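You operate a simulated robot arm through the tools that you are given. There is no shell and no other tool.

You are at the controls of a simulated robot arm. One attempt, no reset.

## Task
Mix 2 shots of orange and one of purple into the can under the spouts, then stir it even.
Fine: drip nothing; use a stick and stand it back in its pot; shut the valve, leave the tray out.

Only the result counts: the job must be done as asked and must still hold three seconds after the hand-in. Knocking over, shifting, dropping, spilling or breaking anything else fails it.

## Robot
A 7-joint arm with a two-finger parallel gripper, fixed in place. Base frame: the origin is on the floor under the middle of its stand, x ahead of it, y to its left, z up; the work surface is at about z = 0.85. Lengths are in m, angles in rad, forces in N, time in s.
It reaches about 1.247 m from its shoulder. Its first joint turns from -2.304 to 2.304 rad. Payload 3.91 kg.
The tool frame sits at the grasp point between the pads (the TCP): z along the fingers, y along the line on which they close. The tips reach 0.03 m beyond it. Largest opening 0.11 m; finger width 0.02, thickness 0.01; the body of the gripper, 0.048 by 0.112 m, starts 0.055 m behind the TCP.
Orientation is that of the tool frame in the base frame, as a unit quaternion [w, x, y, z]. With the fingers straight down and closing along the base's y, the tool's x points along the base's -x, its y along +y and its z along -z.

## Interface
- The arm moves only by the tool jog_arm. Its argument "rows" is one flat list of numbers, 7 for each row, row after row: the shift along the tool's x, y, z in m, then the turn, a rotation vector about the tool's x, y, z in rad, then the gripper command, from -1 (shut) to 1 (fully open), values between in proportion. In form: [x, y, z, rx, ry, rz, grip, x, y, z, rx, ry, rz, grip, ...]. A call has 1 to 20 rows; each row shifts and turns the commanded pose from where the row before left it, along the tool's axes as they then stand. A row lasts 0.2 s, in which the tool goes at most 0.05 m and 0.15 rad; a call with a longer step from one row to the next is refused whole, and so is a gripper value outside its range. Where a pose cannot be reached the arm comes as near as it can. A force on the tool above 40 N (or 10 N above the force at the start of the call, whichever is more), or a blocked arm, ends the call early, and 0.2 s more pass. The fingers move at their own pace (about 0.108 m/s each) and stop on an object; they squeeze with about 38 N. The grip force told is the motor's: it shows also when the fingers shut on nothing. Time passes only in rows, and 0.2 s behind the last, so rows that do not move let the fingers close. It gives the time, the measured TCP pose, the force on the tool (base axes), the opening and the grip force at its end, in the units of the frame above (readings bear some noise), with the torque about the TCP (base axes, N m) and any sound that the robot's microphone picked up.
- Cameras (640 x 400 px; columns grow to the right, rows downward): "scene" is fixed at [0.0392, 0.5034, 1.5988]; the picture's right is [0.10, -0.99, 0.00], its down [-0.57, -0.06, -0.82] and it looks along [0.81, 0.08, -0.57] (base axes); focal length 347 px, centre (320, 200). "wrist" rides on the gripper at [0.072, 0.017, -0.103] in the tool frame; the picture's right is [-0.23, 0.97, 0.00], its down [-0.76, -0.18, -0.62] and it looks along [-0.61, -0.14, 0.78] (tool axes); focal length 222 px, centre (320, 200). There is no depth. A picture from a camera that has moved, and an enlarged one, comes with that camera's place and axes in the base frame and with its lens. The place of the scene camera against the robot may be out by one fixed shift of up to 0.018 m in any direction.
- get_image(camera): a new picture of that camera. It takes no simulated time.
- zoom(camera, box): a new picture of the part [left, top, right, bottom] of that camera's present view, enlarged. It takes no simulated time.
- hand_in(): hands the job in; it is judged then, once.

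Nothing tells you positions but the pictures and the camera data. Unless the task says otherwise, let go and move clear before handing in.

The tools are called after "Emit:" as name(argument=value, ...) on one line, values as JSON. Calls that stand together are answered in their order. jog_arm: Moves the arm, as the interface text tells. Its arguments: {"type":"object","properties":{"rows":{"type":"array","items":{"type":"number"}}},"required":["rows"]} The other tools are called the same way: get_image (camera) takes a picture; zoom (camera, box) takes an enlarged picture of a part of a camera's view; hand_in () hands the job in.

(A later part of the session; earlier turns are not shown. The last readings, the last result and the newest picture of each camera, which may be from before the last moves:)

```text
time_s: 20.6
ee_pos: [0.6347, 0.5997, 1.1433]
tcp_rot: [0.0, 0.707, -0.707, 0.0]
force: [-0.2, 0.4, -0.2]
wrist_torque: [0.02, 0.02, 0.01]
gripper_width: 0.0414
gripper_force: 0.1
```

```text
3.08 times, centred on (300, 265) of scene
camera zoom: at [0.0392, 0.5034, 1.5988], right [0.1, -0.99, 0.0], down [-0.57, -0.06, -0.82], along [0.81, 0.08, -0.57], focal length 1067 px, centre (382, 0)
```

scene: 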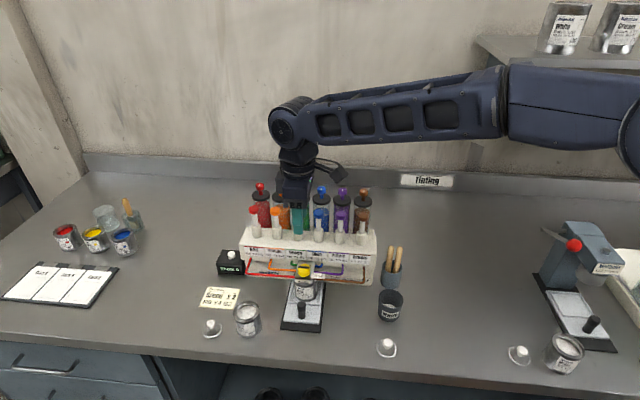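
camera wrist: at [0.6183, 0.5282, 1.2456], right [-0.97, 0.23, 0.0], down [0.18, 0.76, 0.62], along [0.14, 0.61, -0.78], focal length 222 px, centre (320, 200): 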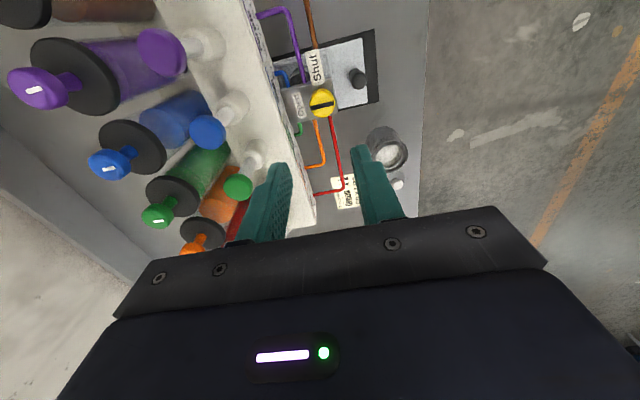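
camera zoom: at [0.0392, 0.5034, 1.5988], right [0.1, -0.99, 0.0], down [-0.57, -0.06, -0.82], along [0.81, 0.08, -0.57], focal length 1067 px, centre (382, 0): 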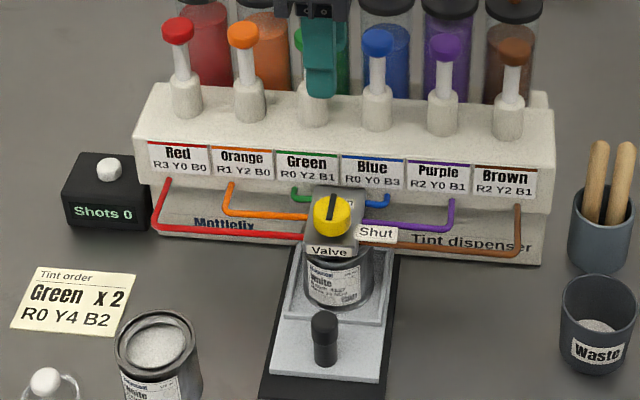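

The valve is open, with the pointer along x, and the counter still reads 0. Next I'll turn the gripper back, close the fingers and hover over the orange plunger at about (0.720, 0.682).

Emit:
jog_arm(rows=[0, 0, -0.03, 0, 0, 0, -1, 0, 0, 0, 0, 0, 0.1428, -1, 0, 0, 0, 0, 0, 0.1428, -1, 0, 0, 0, 0, 0, 0.1428, -1, 0, 0, 0, 0, 0, 0.1428, -1, 0, 0, 0, 0, 0, 0.1428, -1, 0, 0, 0, 0, 0, 0.1428, -1, 0, 0, 0, 0, 0, 0.1428, -1, 0, 0, 0, 0, 0, 0.1428, -1, 0, 0, 0, 0, 0, 0.1428, -1, 0, 0, 0, 0, 0, 0.1428, -1, 0, 0, 0, 0, 0, 0.1428, -1, -0.029, 0.0272, 0, 0, 0, 0, -1, -0.029, 0.0272, 0, 0, 0, 0, -1, -0.029, 0.0272, 0, 0, 0, 0, -1])

Emit:
get_image(camera="wrist")

Emit:
zoom(camera="wrist", box=[240, 100, 440, 240])

Emit:
zoom(camera="scene", box=[220, 150, 380, 280])

```text
time_s: 23.8
ee_pos: [0.7222, 0.6821, 1.1745]
tcp_rot: [0.0, 0.0, 1.0, 0.001]
force: [-1.0, 0.1, 1.7]
wrist_torque: [0.0, -0.04, 0.0]
gripper_width: 0.0
gripper_force: 37.8
```

```text
taken
camera wrist: at [0.6486, 0.7003, 1.2779], right [0.23, 0.97, 0.0], down [0.76, -0.18, 0.62], along [0.61, -0.14, -0.78], focal length 222 px, centre (320, 200)
```

wrist: 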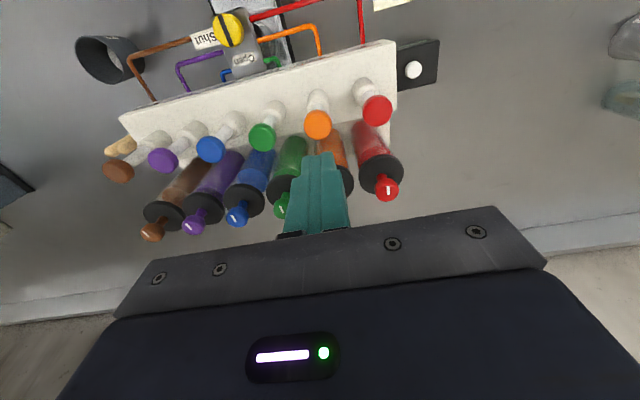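

```text
2.86 times, centred on (340, 170) of wrist
camera zoom: at [0.6486, 0.7003, 1.2779], right [0.23, 0.97, 0.0], down [0.76, -0.18, 0.62], along [0.61, -0.14, -0.78], focal length 635 px, centre (263, 286)
```

zoom: 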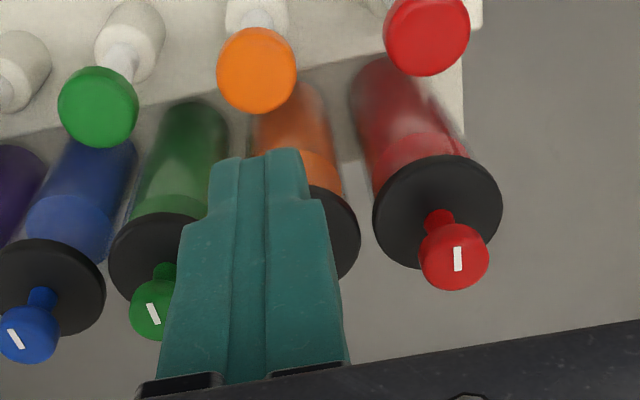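

```text
3.08 times, centred on (300, 215) of scene
camera zoom: at [0.0392, 0.5034, 1.5988], right [0.1, -0.99, 0.0], down [-0.57, -0.06, -0.82], along [0.81, 0.08, -0.57], focal length 1067 px, centre (382, 154)
```

zoom: 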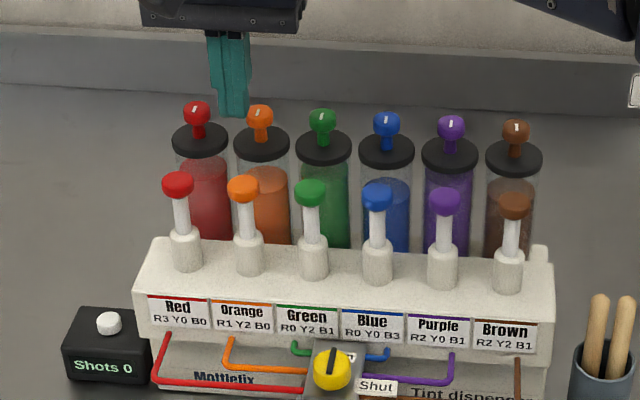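

I'm above the orange cap, measured at about (0.719, 0.6825). I'll descend to just above it and then press slowly while watching the force.

Emit:
jog_arm(rows=[0.0015, 0.001, 0.03, 0, 0, 0, -1, 0, 0, 0.02, 0, 0, 0, -1, 0, 0, 0, 0, 0, 0, -1])

Emit:
zoom(camera="wrist", box=[240, 100, 440, 240])

Emit:
zoom(camera="scene", box=[220, 150, 380, 280])

```text
time_s: 24.6
ee_pos: [0.7201, 0.6823, 1.1236]
tcp_rot: [0.0, 0.001, 1.0, 0.0]
force: [-0.9, 0.2, 0.1]
wrist_torque: [0.04, 0.0, -0.01]
gripper_width: 0.0
gripper_force: 37.5
```

```text
2.86 times, centred on (340, 170) of wrist
camera zoom: at [0.6478, 0.7014, 1.2256], right [0.23, 0.97, 0.0], down [0.76, -0.18, 0.62], along [0.61, -0.14, -0.78], focal length 635 px, centre (263, 286)
```

zoom: 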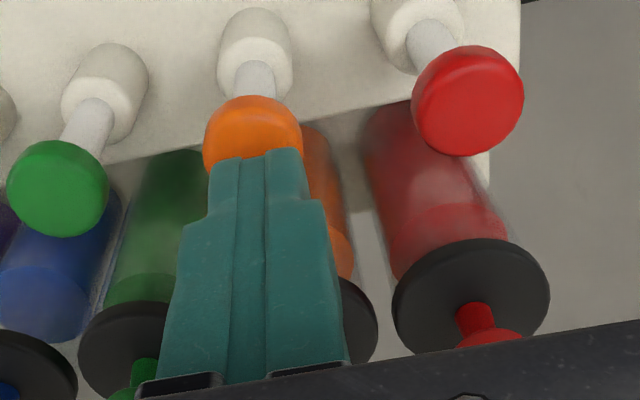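

```text
3.08 times, centred on (300, 215) of scene
camera zoom: at [0.0392, 0.5034, 1.5988], right [0.1, -0.99, 0.0], down [-0.57, -0.06, -0.82], along [0.81, 0.08, -0.57], focal length 1067 px, centre (382, 154)
```

zoom: 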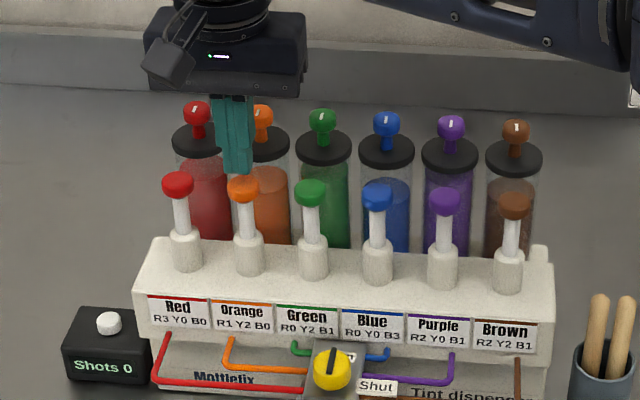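

The fingertips are just above the orange cap. I'll shift 1 mm in y and begin the press in small steps.

Emit:
jog_arm(rows=[0, -0.001, 0.004, 0, 0, 0, -1, 0, 0, 0.004, 0, 0, 0, -1, 0, 0, 0.004, 0, 0, 0, -1, 0, 0, 0.004, 0, 0, 0, -1])

Emit:
zoom(camera="scene", box=[220, 150, 380, 280])

```text
time_s: 25.6
ee_pos: [0.7205, 0.682, 1.1081]
tcp_rot: [0.001, 0.0, 1.0, 0.0]
force: [-0.8, 0.8, 2.1]
wrist_torque: [0.02, 0.03, -0.02]
gripper_width: 0.0002
gripper_force: 37.0
```

```text
3.08 times, centred on (300, 215) of scene
camera zoom: at [0.0392, 0.5034, 1.5988], right [0.1, -0.99, 0.0], down [-0.57, -0.06, -0.82], along [0.81, 0.08, -0.57], focal length 1067 px, centre (382, 154)
```

zoom: 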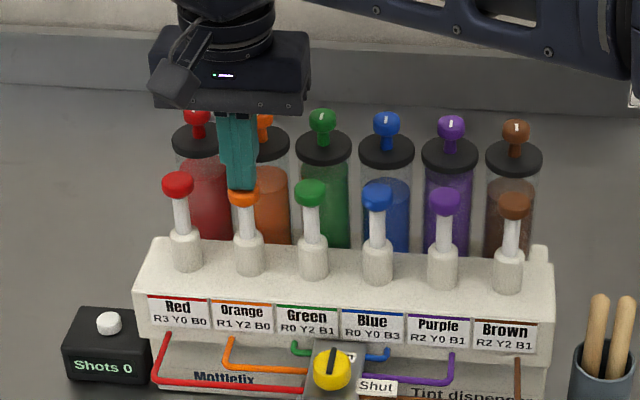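

The tips are touching the cap now, at about 2 N. I'll press on in small steps.

Emit:
jog_arm(rows=[0, 0, 0.004, 0, 0, 0, -1, 0, 0, 0.004, 0, 0, 0, -1])

Emit:
zoom(camera="scene", box=[220, 150, 380, 280])

```text
time_s: 26.2
ee_pos: [0.7207, 0.6822, 1.0993]
tcp_rot: [0.0, -0.001, 1.0, 0.0]
force: [-0.4, -1.2, 4.5]
wrist_torque: [-0.02, 0.03, 0.0]
gripper_width: 0.0001
gripper_force: 37.4
```

```text
3.08 times, centred on (300, 215) of scene
camera zoom: at [0.0392, 0.5034, 1.5988], right [0.1, -0.99, 0.0], down [-0.57, -0.06, -0.82], along [0.81, 0.08, -0.57], focal length 1067 px, centre (382, 154)
```

zoom: 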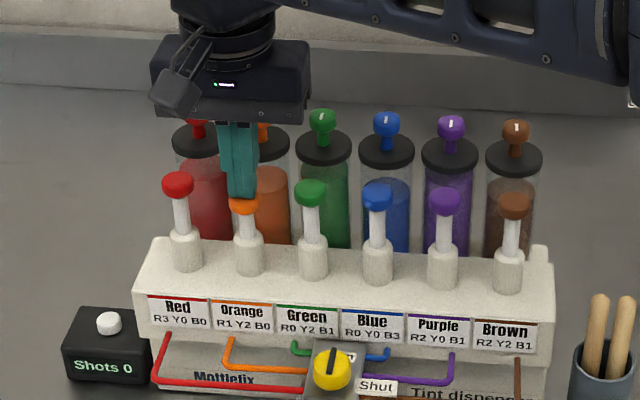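

The cap is moving down against a soft spring. I'll continue the stroke.

Emit:
jog_arm(rows=[0, 0, 0.004, 0, 0, 0, -1, 0, 0, 0.004, 0, 0, 0, -1, 0, 0, 0.004, 0, 0, 0, -1])

Emit:
zoom(camera="scene", box=[220, 150, 380, 280])

```text
time_s: 27.0
ee_pos: [0.7201, 0.6803, 1.0908]
tcp_rot: [0.001, 0.0, 1.0, 0.002]
force: [10.1, 7.4, 26.2]
wrist_torque: [0.23, -0.25, -0.05]
gripper_width: 0.0
gripper_force: 37.5
```

```text
3.08 times, centred on (300, 215) of scene
camera zoom: at [0.0392, 0.5034, 1.5988], right [0.1, -0.99, 0.0], down [-0.57, -0.06, -0.82], along [0.81, 0.08, -0.57], focal length 1067 px, centre (382, 154)
```

zoom: 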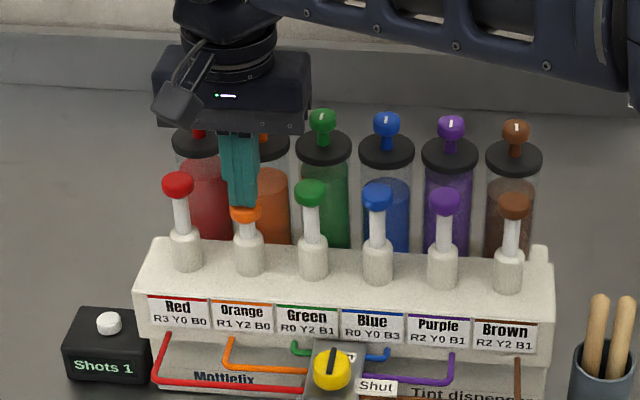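

The counter reads Shots 1 and the plunger has bottomed at about 26 N. I'll check for flow under the valve before releasing.

Emit:
zoom(camera="scene", box=[265, 240, 345, 310])

Emit:
jog_arm(rows=[0, 0, -0.002, 0, 0, 0, -1, 0, 0, 0, 0, 0, 0, -1])

Emit:
zoom(camera="scene", box=[220, 190, 380, 310])

```text
5.71 times, centred on (305, 275) of scene
camera zoom: at [0.0392, 0.5034, 1.5988], right [0.1, -0.99, 0.0], down [-0.57, -0.06, -0.82], along [0.81, 0.08, -0.57], focal length 1981 px, centre (406, -229)
```

zoom: 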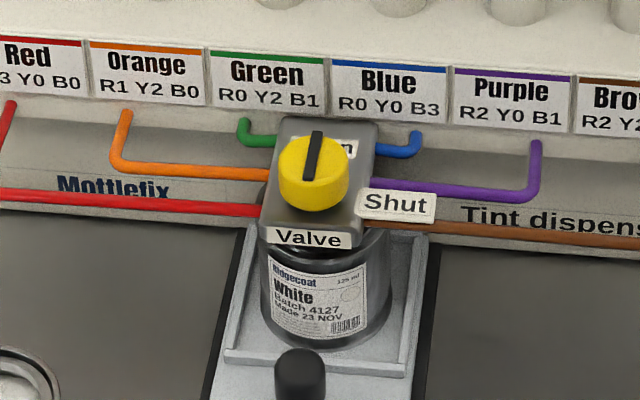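

```text
time_s: 27.6
ee_pos: [0.7205, 0.6818, 1.09]
tcp_rot: [0.001, 0.0, 1.0, 0.002]
force: [13.8, 7.1, 28.6]
wrist_torque: [0.21, -0.42, -0.03]
gripper_width: 0.0001
gripper_force: 37.7
```

```text
3.33 times, centred on (300, 250) of scene
camera zoom: at [0.0392, 0.5034, 1.5988], right [0.1, -0.99, 0.0], down [-0.57, -0.06, -0.82], along [0.81, 0.08, -0.57], focal length 1156 px, centre (387, 33)
```

zoom: 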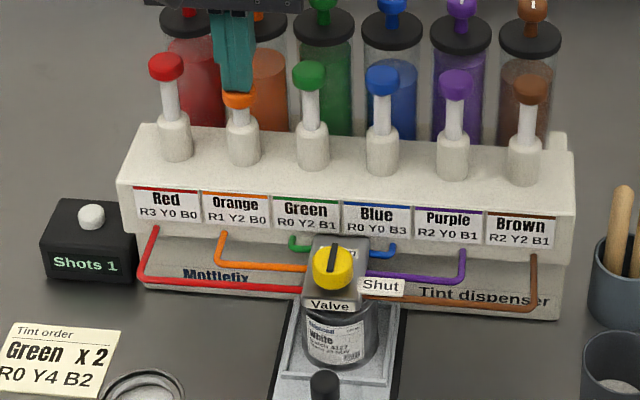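

One orange shot is counted. I'll raise so the plunger springs back up fully, then check it.

Emit:
jog_arm(rows=[0, 0, -0.006, 0, 0, 0, -1, 0, 0, -0.006, 0, 0, 0, -1, 0, 0, -0.01, 0, 0, 0, -1, 0, 0, -0.01, 0, 0, 0, -1, 0, 0, 0, 0, 0, 0, -1, 0, 0, 0, 0, 0, 0, -1, 0, 0, 0, 0, 0, 0, -1])

Emit:
zoom(camera="scene", box=[220, 150, 380, 280])

Emit:
zoom(camera="scene", box=[265, 240, 345, 310])

```text
time_s: 29.2
ee_pos: [0.7194, 0.6817, 1.1196]
tcp_rot: [0.0, 0.0, 1.0, 0.001]
force: [0.4, 0.2, 0.3]
wrist_torque: [-0.02, -0.04, 0.01]
gripper_width: 0.0
gripper_force: 38.0
```

```text
3.08 times, centred on (300, 215) of scene
camera zoom: at [0.0392, 0.5034, 1.5988], right [0.1, -0.99, 0.0], down [-0.57, -0.06, -0.82], along [0.81, 0.08, -0.57], focal length 1067 px, centre (382, 154)
```

zoom: 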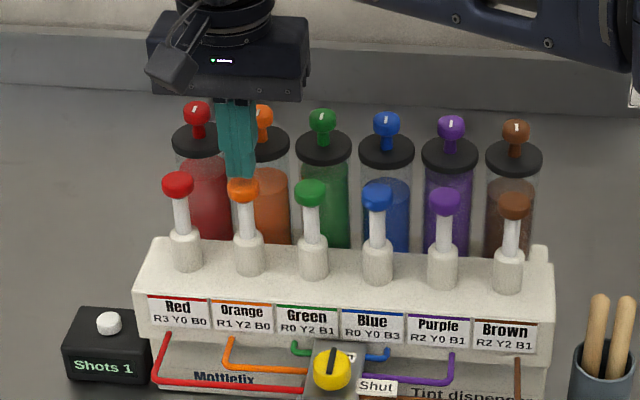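

```text
5.71 times, centred on (305, 275) of scene
camera zoom: at [0.0392, 0.5034, 1.5988], right [0.1, -0.99, 0.0], down [-0.57, -0.06, -0.82], along [0.81, 0.08, -0.57], focal length 1981 px, centre (406, -229)
```

zoom: 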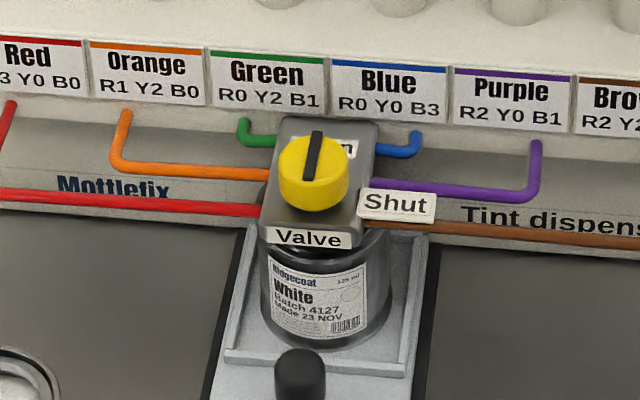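

The orange plunger is back up and the counter holds at 1. I'll make the second orange press with the same stroke.

Emit:
jog_arm(rows=[0, 0, 0.008, 0, 0, 0, -1, 0, 0, 0.006, 0, 0, 0, -1, 0, 0, 0.006, 0, 0, 0, -1, 0, 0, 0.005, 0, 0, 0, -1, 0, 0, 0.004, 0, 0, 0, -1, 0, 0, 0.003, 0, 0, 0, -1, 0, 0, 0, 0, 0, 0, -1])

Emit:
zoom(camera="scene", box=[220, 150, 380, 280])

```text
time_s: 30.8
ee_pos: [0.7199, 0.6809, 1.0912]
tcp_rot: [0.002, 0.0, 1.0, 0.001]
force: [3.3, 2.0, 21.8]
wrist_torque: [0.07, -0.07, 0.05]
gripper_width: 0.0
gripper_force: 37.2
```

```text
3.08 times, centred on (300, 215) of scene
camera zoom: at [0.0392, 0.5034, 1.5988], right [0.1, -0.99, 0.0], down [-0.57, -0.06, -0.82], along [0.81, 0.08, -0.57], focal length 1067 px, centre (382, 154)
```

zoom: 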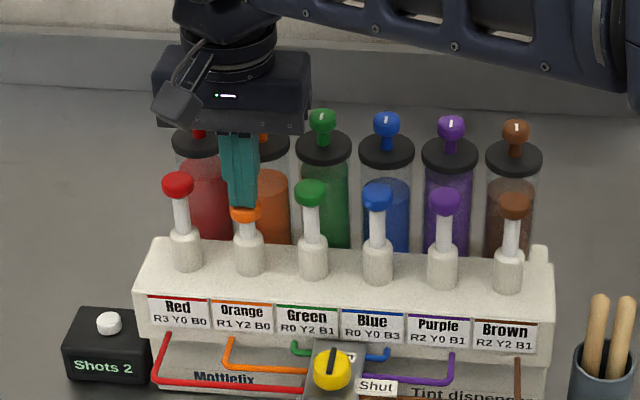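

The counter reads Shots 2. I'll release gently, rise clear, and move over to the purple plunger at y of about 0.521.

Emit:
jog_arm(rows=[0, 0, -0.006, 0, 0, 0, -1, 0, 0, -0.006, 0, 0, 0, -1, 0, 0, -0.01, 0, 0, 0, -1, 0, 0, -0.02, 0, 0, 0, -1, 0, 0, -0.03, 0, 0, 0, -1, 0, -0.0401, 0, 0, 0, 0, -1, 0, -0.0401, 0, 0, 0, 0, -1, 0, -0.0401, 0, 0, 0, 0, -1, 0, -0.0401, 0, 0, 0, 0, -1, 0, 0, 0.015, 0, 0, 0, -1])

Emit:
zoom(camera="scene", box=[220, 150, 380, 280])

Emit:
zoom(camera="wrist", box=[240, 100, 440, 240])

```text
time_s: 33.0
ee_pos: [0.7194, 0.5218, 1.1457]
tcp_rot: [0.001, 0.0, 1.0, 0.0]
force: [-0.9, 0.1, -0.9]
wrist_torque: [-0.01, -0.01, 0.02]
gripper_width: 0.0004
gripper_force: 37.4
```

```text
3.08 times, centred on (300, 215) of scene
camera zoom: at [0.0392, 0.5034, 1.5988], right [0.1, -0.99, 0.0], down [-0.57, -0.06, -0.82], along [0.81, 0.08, -0.57], focal length 1067 px, centre (382, 154)
```

zoom: 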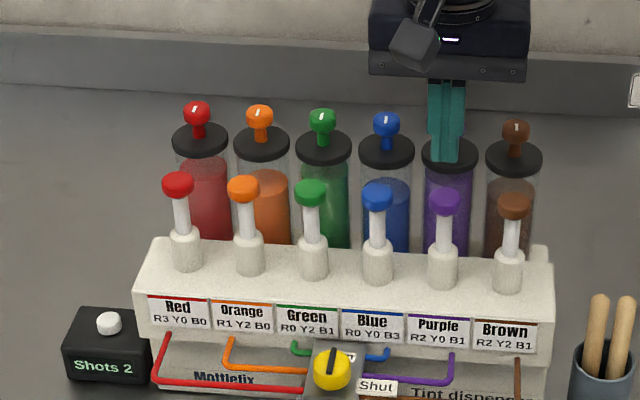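

```text
2.86 times, centred on (340, 170) of wrist
camera zoom: at [0.648, 0.5393, 1.2486], right [0.23, 0.97, 0.0], down [0.76, -0.18, 0.62], along [0.61, -0.14, -0.78], focal length 635 px, centre (263, 286)
```

zoom: 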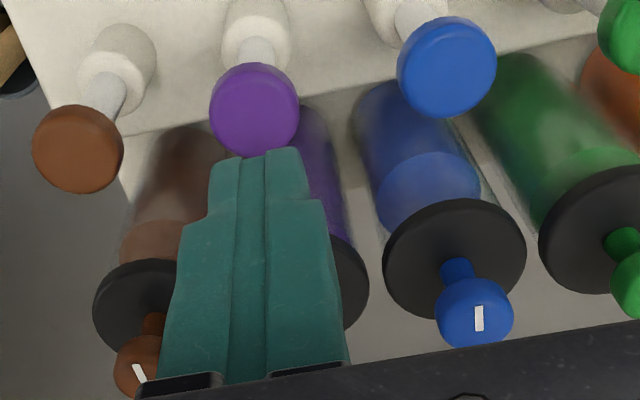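

I'm centred over the purple cap at (0.719, 0.521). I'll press once with the same stroke depth.

Emit:
jog_arm(rows=[0, 0, 0.02, 0, 0, 0, -1, 0, 0, 0.012, 0, 0, 0, -1, 0, 0, 0.007, 0, 0, 0, -1, 0, 0, 0.006, 0, 0, 0, -1, 0, 0, 0.005, 0, 0, 0, -1, 0, 0, 0.004, 0, 0, 0, -1, 0, 0, 0.003, 0, 0, 0, -1, 0, 0, 0, 0, 0, 0, -1])

Emit:
zoom(camera="scene", box=[220, 150, 380, 280])

```text
time_s: 34.8
ee_pos: [0.7208, 0.5213, 1.0908]
tcp_rot: [0.001, 0.001, 1.0, 0.001]
force: [0.2, 0.0, 26.7]
wrist_torque: [0.0, 0.06, 0.03]
gripper_width: 0.0001
gripper_force: 37.8
```

```text
3.08 times, centred on (300, 215) of scene
camera zoom: at [0.0392, 0.5034, 1.5988], right [0.1, -0.99, 0.0], down [-0.57, -0.06, -0.82], along [0.81, 0.08, -0.57], focal length 1067 px, centre (382, 154)
```

zoom: 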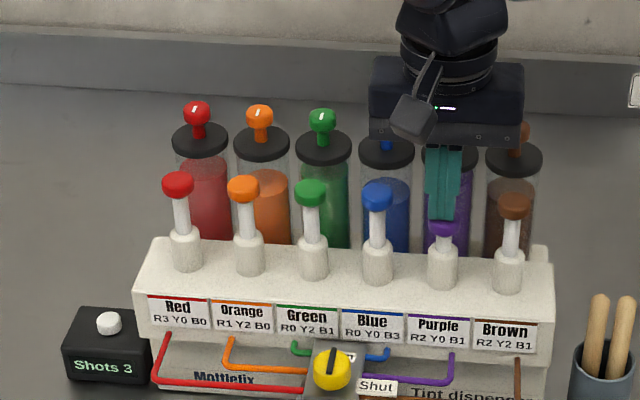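

The counter reads Shots 3: two orange and one purple. I'll release, rise, and return over the valve with the fingers along x, ready to shut it.

Emit:
jog_arm(rows=[0, 0, -0.006, 0, 0, 0, -1, 0, 0, -0.006, 0, 0, 0, -1, 0, 0, -0.01, 0, 0, 0, -1, 0, 0, -0.02, 0, 0, 0, -1, 0, 0, -0.04, 0, 0, 0, -1, 0.0291, 0.0262, 0, 0, 0, 0, -1, 0.0291, 0.0262, 0, 0, 0, 0, -1, 0.0291, 0.0262, 0, 0, 0, 0, -1, 0, 0, 0, 0, 0, -0.1428, -0.2, 0, 0, 0, 0, 0, -0.1428, -0.2, 0, 0, 0, 0, 0, -0.1428, -0.2, 0, 0, 0, 0, 0, -0.1428, -0.2, 0, 0, 0, 0, 0, -0.1428, -0.2, 0, 0, 0, 0, 0, -0.1428, -0.2, 0, 0, 0, 0, 0, -0.1428, -0.2, 0, 0, 0, 0, 0, -0.1428, -0.2, 0, 0, 0, 0, 0, -0.1428, -0.2, 0, 0, 0, 0, 0, -0.1428, -0.2, 0, 0, 0, 0, 0, -0.1428, -0.2])

Emit:
get_image(camera="wrist")

Emit:
zoom(camera="scene", box=[220, 180, 380, 310])

Emit:
zoom(camera="wrist", box=[250, 40, 400, 134])

```text
time_s: 38.8
ee_pos: [0.6312, 0.6002, 1.1709]
tcp_rot: [0.0, 0.708, -0.707, 0.0]
force: [1.3, 0.4, -0.5]
wrist_torque: [-0.01, -0.01, 0.0]
gripper_width: 0.0439
gripper_force: 0.0
```

```text
taken
camera wrist: at [0.6151, 0.5287, 1.2736], right [-0.97, 0.22, 0.0], down [0.18, 0.76, 0.62], along [0.14, 0.61, -0.78], focal length 222 px, centre (320, 200)
```

wrist: 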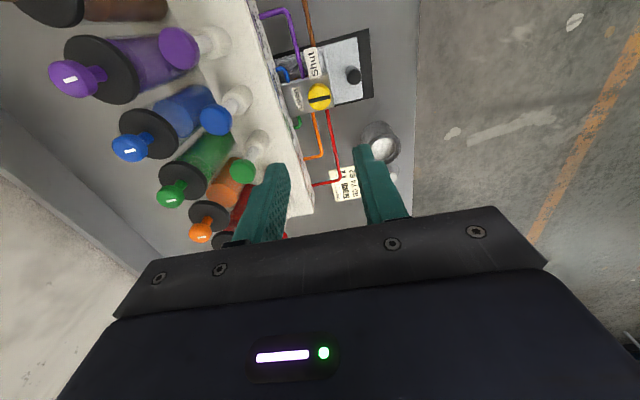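

```text
3.08 times, centred on (300, 245) of scene
camera zoom: at [0.0392, 0.5034, 1.5988], right [0.1, -0.99, 0.0], down [-0.57, -0.06, -0.82], along [0.81, 0.08, -0.57], focal length 1067 px, centre (382, 62)
```

zoom: 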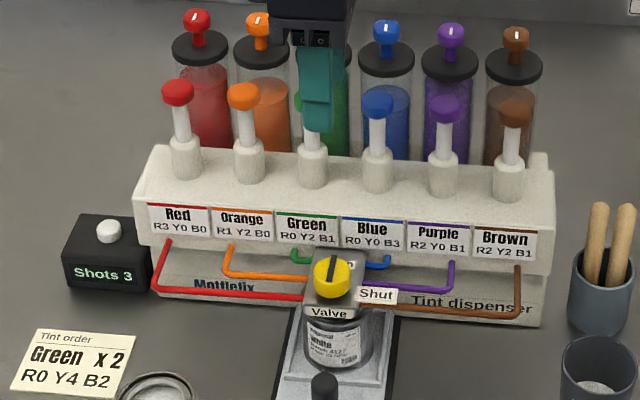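

```text
4.26 times, centred on (325, 87) of wrist
camera zoom: at [0.6151, 0.5287, 1.2736], right [-0.97, 0.22, 0.0], down [0.18, 0.76, 0.62], along [0.14, 0.61, -0.78], focal length 945 px, centre (299, 681)
```

zoom: 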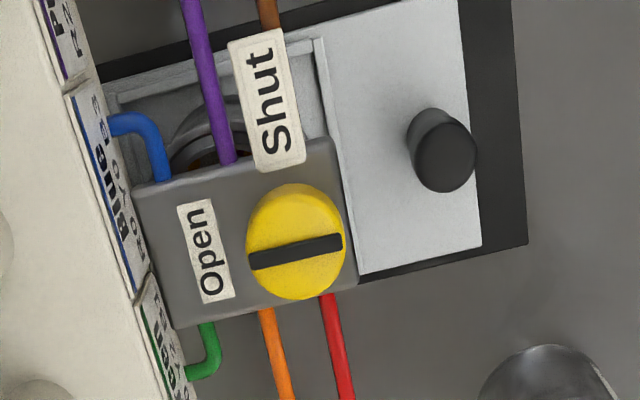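

All plungers are up, Shots reads 3, and colour is visible in the can. I'll descend onto the knob and grip it.

Emit:
jog_arm(rows=[0, 0, 0.045, 0, 0, 0, -0.2, 0, 0, 0.045, 0, 0, 0, -0.2, 0, 0, 0.04, 0, 0, 0, -0.2, 0, 0, 0.025, 0, 0, 0, -0.2, 0, 0, 0.015, 0, 0, 0, -0.2, 0, 0, 0.006, 0, 0, 0, -0.2])

Emit:
zoom(camera="wrist", box=[220, 90, 420, 230])

```text
time_s: 40.2
ee_pos: [0.6328, 0.5993, 0.9932]
tcp_rot: [0.0, 0.707, -0.707, 0.0]
force: [-0.6, -0.2, 0.7]
wrist_torque: [-0.01, -0.01, -0.02]
gripper_width: 0.044
gripper_force: 0.2
```

```text
2.86 times, centred on (320, 160) of wrist
camera zoom: at [0.6155, 0.5279, 1.0968], right [-0.97, 0.23, 0.0], down [0.18, 0.76, 0.62], along [0.14, 0.61, -0.78], focal length 635 px, centre (320, 314)
```

zoom: 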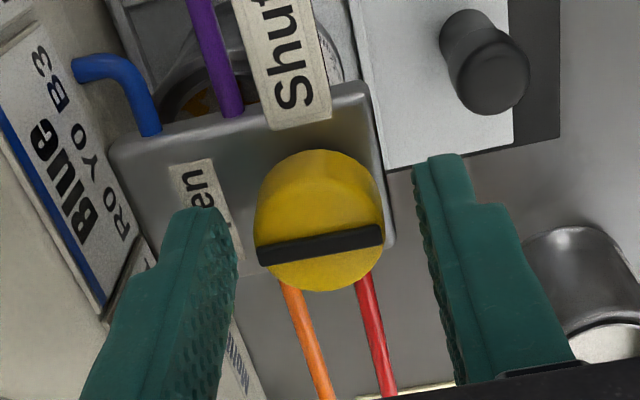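

Emit:
jog_arm(rows=[0, 0, 0, 0, 0, 0, -1, 0, 0, 0, 0, 0, 0, -1, 0, 0, 0, 0, 0, 0, -1])

```text
time_s: 41.0
ee_pos: [0.6328, 0.5996, 0.9946]
tcp_rot: [0.0, -0.706, 0.708, 0.0]
force: [4.3, 0.6, -5.0]
wrist_torque: [0.51, -0.46, 0.02]
gripper_width: 0.0296
gripper_force: 45.3
```

The grip is well centred, with low forces. I'll turn the knob back to Shut.

Emit:
jog_arm(rows=[0, 0, 0, 0, 0, 0.1309, -1, 0, 0, 0, 0, 0, 0.1309, -1, 0, 0, 0, 0, 0, 0.1309, -1, 0, 0, 0, 0, 0, 0.1309, -1, 0, 0, 0, 0, 0, 0.1309, -1, 0, 0, 0, 0, 0, 0.1309, -1, 0, 0, 0, 0, 0, 0.1309, -1, 0, 0, 0, 0, 0, 0.1309, -1, 0, 0, 0, 0, 0, 0.1309, -1, 0, 0, 0, 0, 0, 0.1309, -1, 0, 0, 0, 0, 0, 0.1309, -1, 0, 0, 0, 0, 0, 0.1309, -1])

Emit:
zoom(camera="wrist", box=[220, 90, 420, 230])

Emit:
zoom(camera="scene", box=[265, 230, 345, 300])

```text
time_s: 43.6
ee_pos: [0.6328, 0.5998, 0.9945]
tcp_rot: [-0.001, 0.001, 1.0, 0.0]
force: [-3.2, -5.4, -9.7]
wrist_torque: [0.26, -0.02, 0.47]
gripper_width: 0.0293
gripper_force: 45.0
```

```text
2.86 times, centred on (320, 160) of wrist
camera zoom: at [0.56, 0.6181, 1.0969], right [0.23, 0.97, 0.0], down [0.76, -0.18, 0.62], along [0.61, -0.14, -0.78], focal length 635 px, centre (320, 314)
```

zoom: 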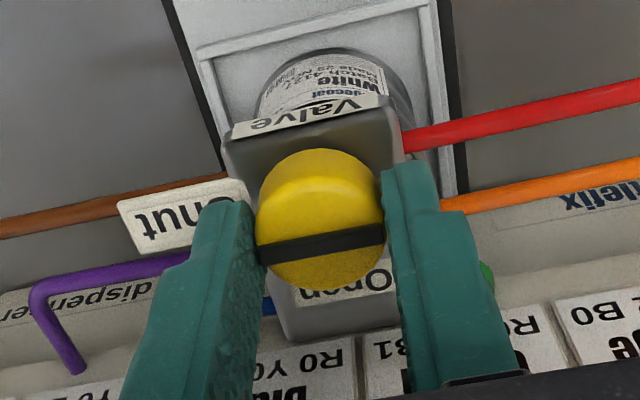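

```text
5.71 times, centred on (305, 265) of scene
camera zoom: at [0.0392, 0.5034, 1.5988], right [0.1, -0.99, 0.0], down [-0.57, -0.06, -0.82], along [0.81, 0.08, -0.57], focal length 1981 px, centre (406, -171)
```

zoom: 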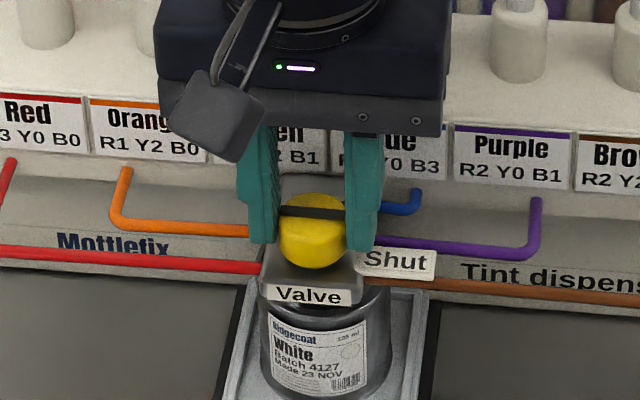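

The knob matches its original Shut orientation and I feel the stop. I'll release, lift straight up and check.

Emit:
jog_arm(rows=[0, 0, 0, 0, 0, 0, -0.15, 0, 0, 0, 0, 0, 0, -0.15, 0, 0, -0.01, 0, 0, 0, -0.15, 0, 0, -0.02, 0, 0, 0, -0.15, 0, 0, -0.03, 0, 0, 0, -0.15, 0, 0, -0.04, 0, 0, 0, -0.15, 0, 0, -0.05, 0, 0, 0, -0.15])

Emit:
get_image(camera="wrist")

Emit:
zoom(camera="scene", box=[220, 200, 380, 340])

Emit:
zoom(camera="wrist", box=[260, 20, 380, 145])

```text
time_s: 45.2
ee_pos: [0.6343, 0.5994, 1.1434]
tcp_rot: [0.0, -0.001, 1.0, 0.0]
force: [0.1, -0.5, -0.7]
wrist_torque: [-0.02, 0.01, -0.03]
gripper_width: 0.0467
gripper_force: 0.1
```

```text
taken
camera wrist: at [0.5618, 0.617, 1.2462], right [0.23, 0.97, 0.0], down [0.76, -0.18, 0.62], along [0.61, -0.14, -0.78], focal length 222 px, centre (320, 200)
```

wrist: 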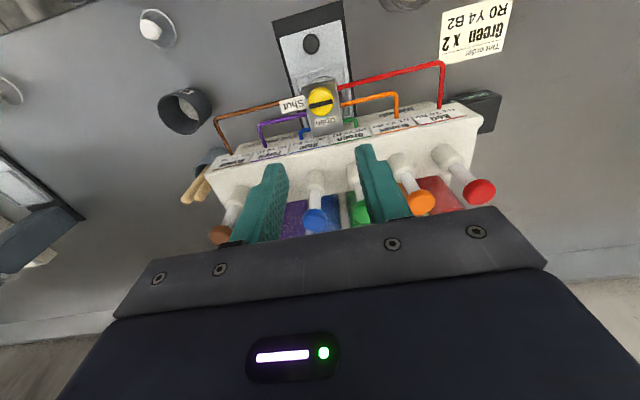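

```text
2.86 times, centred on (300, 270) of scene
camera zoom: at [0.0392, 0.5034, 1.5988], right [0.1, -0.99, 0.0], down [-0.57, -0.06, -0.82], along [0.81, 0.08, -0.57], focal length 991 px, centre (377, 0)
```

zoom: 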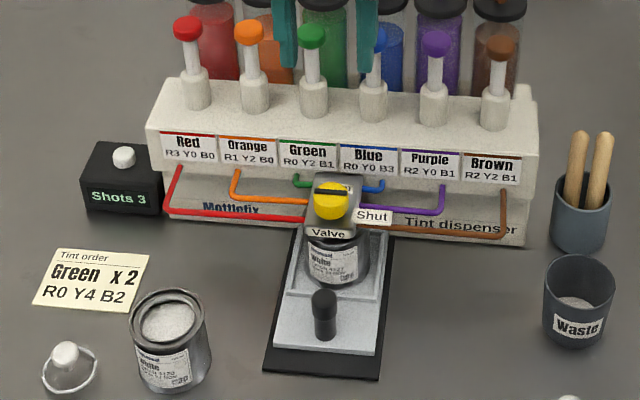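

```text
3.20 times, centred on (320, 82) of wrist
camera zoom: at [0.5618, 0.617, 1.2462], right [0.23, 0.97, 0.0], down [0.76, -0.18, 0.62], along [0.61, -0.14, -0.78], focal length 711 px, centre (320, 576)
```

zoom: 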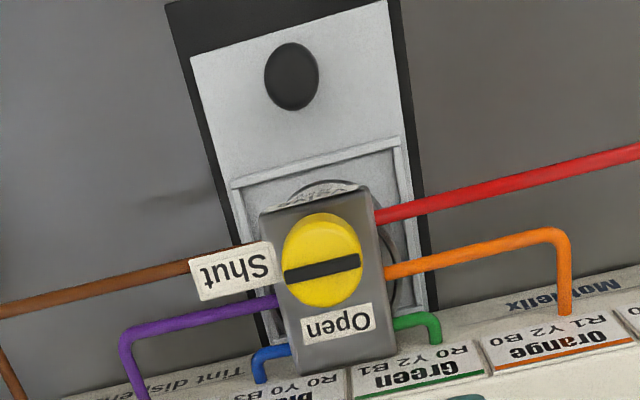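

The valve is shut, the plungers are up and Shots reads 3. I'll back off and look low between the spout and the can for drips while any residue settles.

Emit:
jog_arm(rows=[0.045, 0, 0, 0, 0, 0, 0, 0.045, 0, 0, 0, 0, 0, 0, 0.045, 0, 0.02, 0, 0, 0, 0, 0.045, 0, 0.03, 0, 0, 0, 0, 0, 0, 0.03, 0, -0.15, 0, 0, 0, 0, 0, 0, -0.15, 0, 0, 0, 0, 0, 0, -0.15, 0, 0, 0, 0, 0, 0, -0.15, 0, 0])

Emit:
get_image(camera="wrist")

Emit:
zoom(camera="wrist", box=[270, 70, 400, 190])

```text
refused: row 4 steps farther than a row can; nothing moved
```

```text
taken
camera wrist: at [0.5618, 0.617, 1.2462], right [0.23, 0.97, 0.0], down [0.76, -0.18, 0.62], along [0.61, -0.14, -0.78], focal length 222 px, centre (320, 200)
```

wrist: 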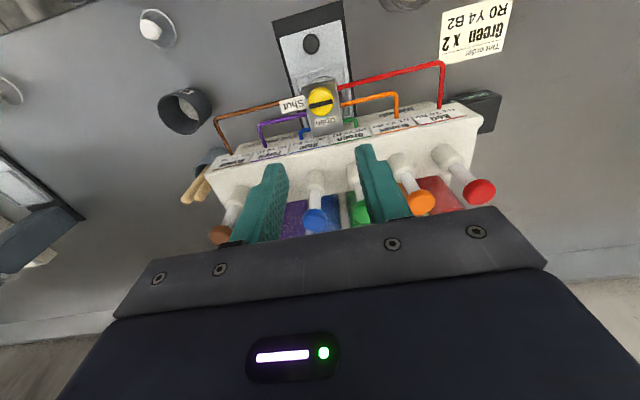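

```text
3.33 times, centred on (335, 130) of wrist
camera zoom: at [0.5618, 0.617, 1.2462], right [0.23, 0.97, 0.0], down [0.76, -0.18, 0.62], along [0.61, -0.14, -0.78], focal length 740 px, centre (270, 433)
```

zoom: 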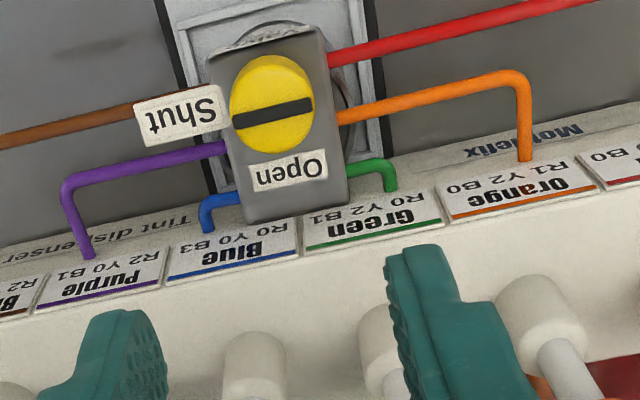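

One row was too long, so the call was refused and nothing moved. I'll repeat the retreat with shorter steps.

Emit:
jog_arm(rows=[0.045, 0, 0, 0, 0, 0, 0, 0.045, 0, 0, 0, 0, 0, 0, 0.045, 0, 0, 0, 0, 0, 0, 0.04, 0, 0.02, 0, 0, 0, 0, 0, 0, 0.03, 0, -0.15, 0, 0, 0, 0, 0, 0, -0.15, 0, 0, 0, 0, 0, 0, -0.15, 0, 0, 0, 0, 0, 0, -0.15, 0, 0])

Emit:
get_image(camera="wrist")

Emit:
zoom(camera="wrist", box=[270, 70, 400, 190])

```text
time_s: 47.0
ee_pos: [0.4577, 0.5989, 1.0954]
tcp_rot: [0.296, 0.002, 0.955, 0.0]
force: [1.2, 0.5, 0.3]
wrist_torque: [0.0, 0.01, 0.01]
gripper_width: 0.0552
gripper_force: 0.1
```

```text
taken
camera wrist: at [0.3403, 0.6167, 1.1387], right [0.19, 0.97, 0.13], down [0.27, -0.18, 0.94], along [0.94, -0.14, -0.3], focal length 222 px, centre (320, 200)
```

wrist: 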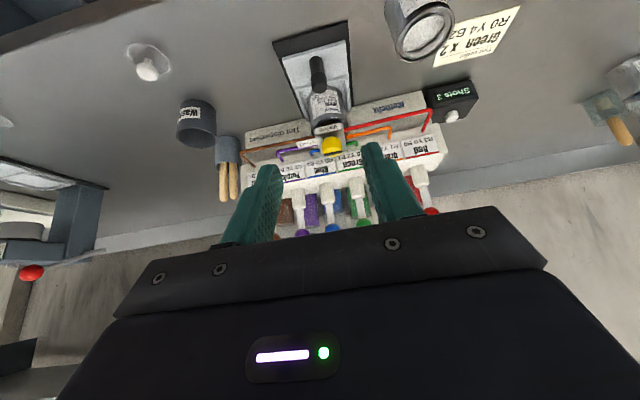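

```text
3.33 times, centred on (335, 130) of wrist
camera zoom: at [0.3403, 0.6167, 1.1387], right [0.19, 0.97, 0.13], down [0.27, -0.18, 0.94], along [0.94, -0.14, -0.3], focal length 740 px, centre (270, 433)
```

zoom: 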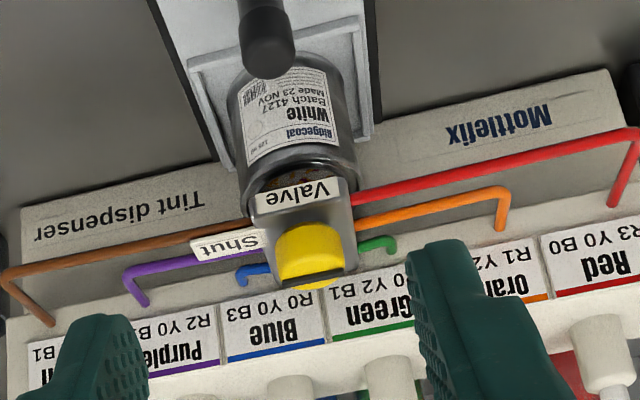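

Emit:
zoom(camera="wrist", box=[300, 80, 365, 160])

Emit:
zoom(camera="wrist", box=[200, 120, 260, 210])

```text
5.00 times, centred on (332, 120) of wrist
camera zoom: at [0.3403, 0.6167, 1.1387], right [0.19, 0.97, 0.13], down [0.27, -0.18, 0.94], along [0.94, -0.14, -0.3], focal length 1111 px, centre (258, 600)
```

zoom: 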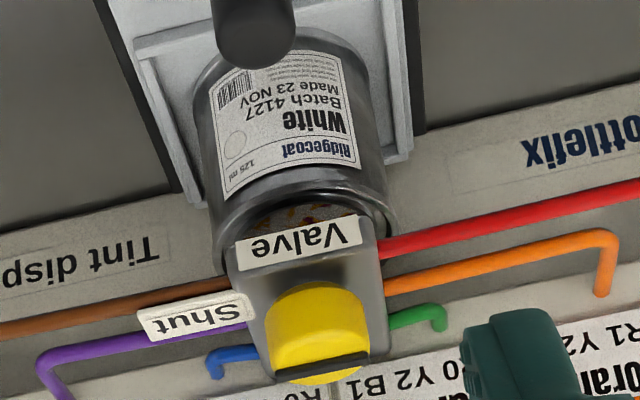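

```text
4.44 times, centred on (230, 165) of wrist
camera zoom: at [0.3403, 0.6167, 1.1387], right [0.19, 0.97, 0.13], down [0.27, -0.18, 0.94], along [0.94, -0.14, -0.3], focal length 987 px, centre (720, 356)
```

zoom: 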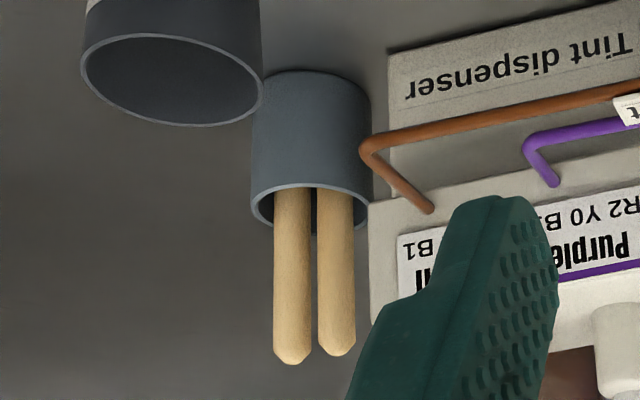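

Colour sits in the can and nothing has dripped. Next I'll approach the tray handle with a slight back-tilt, which keeps the hand clear of the valve block.

Emit:
jog_arm(rows=[0, 0, 0, 0, 0.15, 0, 0, 0, 0, 0, 0, 0.15, 0, 0, -0.0197, 0, 0.0344, 0, 0, 0, 0, -0.0197, 0, 0.0344, 0, 0, 0, 0, -0.0197, 0, 0.0344, 0, 0, 0, 0, -0.0197, 0, 0.0344, 0, 0, 0, 0])

Emit:
get_image(camera="wrist")

Emit:
zoom(camera="scene", box=[250, 220, 350, 340])

```text
time_s: 48.4
ee_pos: [0.5738, 0.5998, 0.9857]
tcp_rot: [0.149, 0.0, 0.989, 0.002]
force: [0.3, 0.1, 0.2]
wrist_torque: [0.02, 0.01, 0.02]
gripper_width: 0.0551
gripper_force: 0.2
```

```text
taken
camera wrist: at [0.4733, 0.6176, 1.0626], right [0.22, 0.97, 0.07], down [0.54, -0.18, 0.82], along [0.81, -0.14, -0.57], focal length 222 px, centre (320, 200)
```

wrist: 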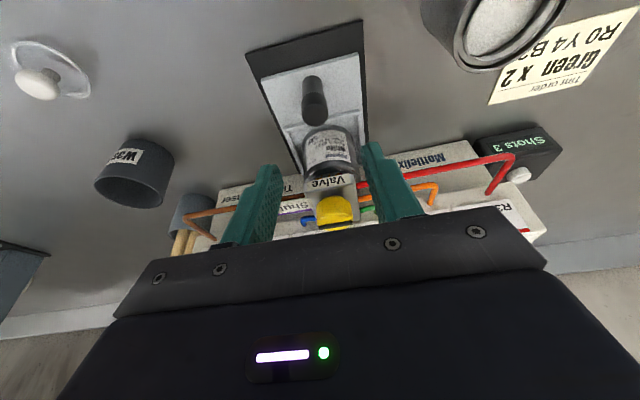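

```text
3.33 times, centred on (300, 280) of scene
camera zoom: at [0.0392, 0.5034, 1.5988], right [0.1, -0.99, 0.0], down [-0.57, -0.06, -0.82], along [0.81, 0.08, -0.57], focal length 1156 px, centre (387, -67)
```

zoom: 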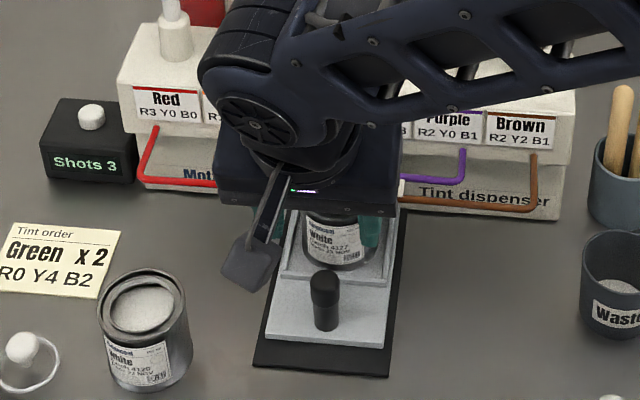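

Emit:
zoom(camera="wrist", box=[250, 50, 400, 200])

```text
2.67 times, centred on (325, 125) of wrist
camera zoom: at [0.4733, 0.6176, 1.0626], right [0.22, 0.97, 0.07], down [0.54, -0.18, 0.82], along [0.81, -0.14, -0.57], focal length 592 px, centre (307, 400)
```

zoom: 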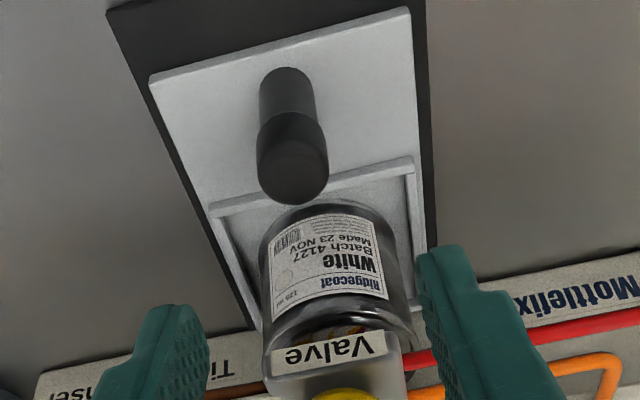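

The handle is at about (0.578, 0.600) and the tray wall behind it is at x of about 0.61, so there is room. I'll lower the open fingers around the handle.

Emit:
jog_arm(rows=[0.0074, 0, 0.0274, 0, 0, 0, 0, 0.0074, 0, 0.0274, 0, 0, 0, 0, 0.0074, 0, 0.0274, 0, 0, 0, 0])

Emit:
zoom(camera="wrist", box=[220, 80, 420, 230])

Emit:
zoom(camera="scene", box=[230, 220, 370, 340])

```text
time_s: 49.2
ee_pos: [0.5748, 0.6005, 0.9026]
tcp_rot: [0.149, 0.001, 0.989, 0.001]
force: [0.4, 0.1, -0.1]
wrist_torque: [-0.01, 0.03, -0.01]
gripper_width: 0.0549
gripper_force: 0.0
```

```text
2.67 times, centred on (320, 155) of wrist
camera zoom: at [0.475, 0.618, 0.9796], right [0.22, 0.97, 0.07], down [0.54, -0.18, 0.82], along [0.81, -0.14, -0.57], focal length 592 px, centre (320, 320)
```

zoom: 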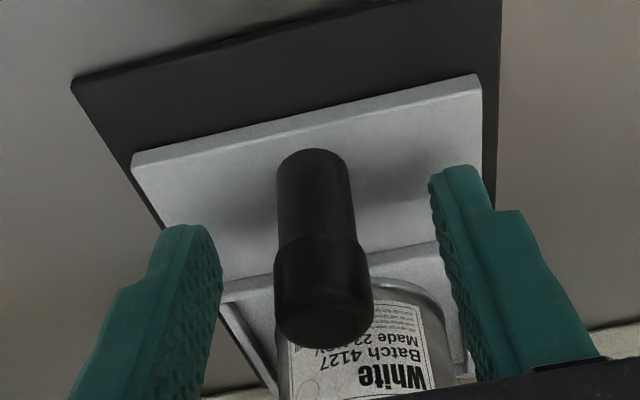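

```text
3.33 times, centred on (300, 280) of scene
camera zoom: at [0.0392, 0.5034, 1.5988], right [0.1, -0.99, 0.0], down [-0.57, -0.06, -0.82], along [0.81, 0.08, -0.57], focal length 1156 px, centre (387, -67)
```

zoom: 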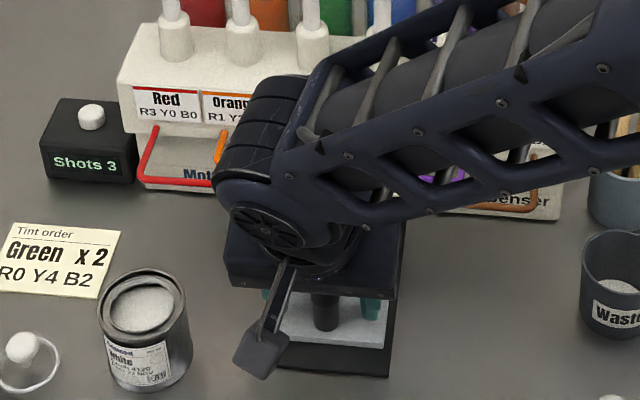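

The handle is between the fingers. I'll close on it.

Emit:
jog_arm(rows=[0, 0, 0, 0, 0, 0, -1, 0, 0, 0, 0, 0, 0, -1, 0, 0, 0, 0, 0, 0, -1])

Emit:
zoom(camera="wrist", box=[220, 80, 420, 230])

```text
time_s: 50.0
ee_pos: [0.5743, 0.6, 0.9024]
tcp_rot: [0.15, 0.0, 0.989, 0.0]
force: [-1.8, -3.0, -0.5]
wrist_torque: [0.62, -0.34, 0.07]
gripper_width: 0.0217
gripper_force: 45.3
```

```text
2.67 times, centred on (320, 155) of wrist
camera zoom: at [0.4752, 0.6179, 0.9791], right [0.22, 0.97, 0.07], down [0.54, -0.18, 0.82], along [0.81, -0.14, -0.57], focal length 592 px, centre (320, 320)
```

zoom: 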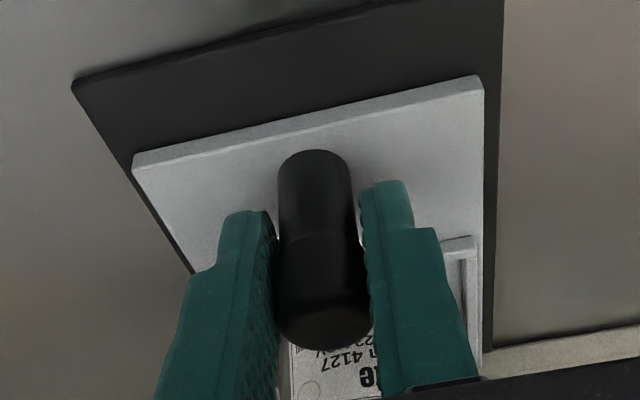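

The handle is gripped at 0.0217 m with low forces. I'll pull the tray gently towards me, starting slowly.

Emit:
jog_arm(rows=[0.00191, 0, -0.00059, 0, 0, 0, -1, 0.00382, 0, -0.00118, 0, 0, 0, -1, 0.00573, 0, -0.00177, 0, 0, 0, -1, 0.00764, 0, -0.00236, 0, 0, 0, -1, 0.00764, 0, -0.00236, 0, 0, 0, -1, 0.00764, 0, -0.00236, 0, 0, 0, -1, 0.00573, 0, -0.00177, 0, 0, 0, -1, 0.00382, 0, -0.00118, 0, 0, 0, -1])

Emit:
zoom(camera="wrist", box=[220, 80, 420, 230])

Emit:
get_image(camera="scene")

```text
time_s: 51.8
ee_pos: [0.5307, 0.6004, 0.9027]
tcp_rot: [0.15, 0.0, 0.989, 0.001]
force: [-0.5, 17.3, 30.0]
wrist_torque: [-0.72, 0.27, 0.13]
gripper_width: 0.0219
gripper_force: 45.7
```

```text
2.67 times, centred on (320, 155) of wrist
camera zoom: at [0.4303, 0.6176, 0.9789], right [0.22, 0.97, 0.07], down [0.54, -0.18, 0.82], along [0.81, -0.14, -0.57], focal length 592 px, centre (320, 320)
```

zoom: 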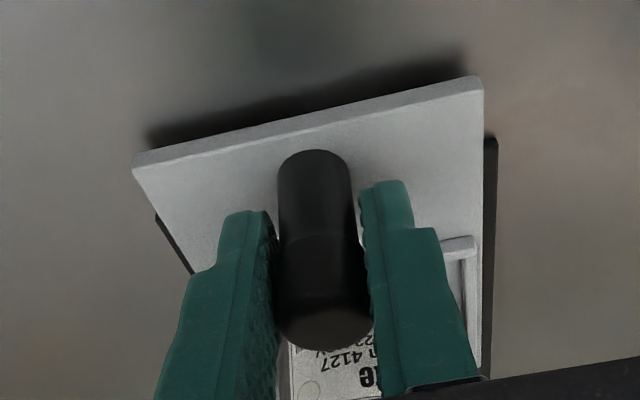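

```text
taken
```

scene: 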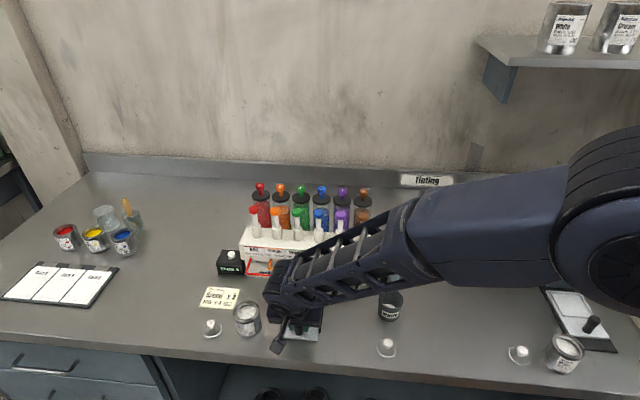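

The tray slides out well, about 45 mm so far, with a small side load building. I'll relieve the load and keep pulling.

Emit:
jog_arm(rows=[-0.0005, 0.0012, -0.0018, 0, 0, 0, -1, 0, 0, 0, 0, 0, 0, -1])

```text
time_s: 52.4
ee_pos: [0.5308, 0.5996, 0.9031]
tcp_rot: [0.149, 0.0, 0.989, -0.002]
force: [-0.6, 4.8, 10.6]
wrist_torque: [1.01, -0.95, -0.09]
gripper_width: 0.0217
gripper_force: 45.6
```

Emit:
jog_arm(rows=[0.00382, 0, -0.00138, 0, 0, 0, -1, 0.00573, 0, -0.00197, 0, 0, 0, -1, 0.00573, 0, -0.00197, 0, 0, 0, -1, 0.00573, 0, -0.00197, 0, 0, 0, -1, 0.00382, 0, -0.00138, 0, 0, 0, -1])

Emit:
zoom(camera="wrist", box=[220, 60, 420, 230])

```text
time_s: 53.6
ee_pos: [0.5053, 0.6008, 0.9018]
tcp_rot: [0.148, 0.0, 0.989, -0.002]
force: [0.0, -2.4, -23.1]
wrist_torque: [1.07, -0.44, -0.07]
gripper_width: 0.0217
gripper_force: 44.7
```

```text
2.35 times, centred on (320, 145) of wrist
camera zoom: at [0.4053, 0.6182, 0.9792], right [0.22, 0.97, 0.06], down [0.54, -0.18, 0.82], along [0.81, -0.14, -0.57], focal length 523 px, centre (320, 329)
```

zoom: 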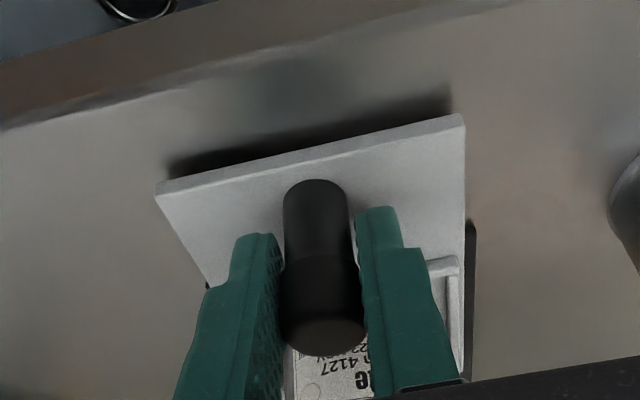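

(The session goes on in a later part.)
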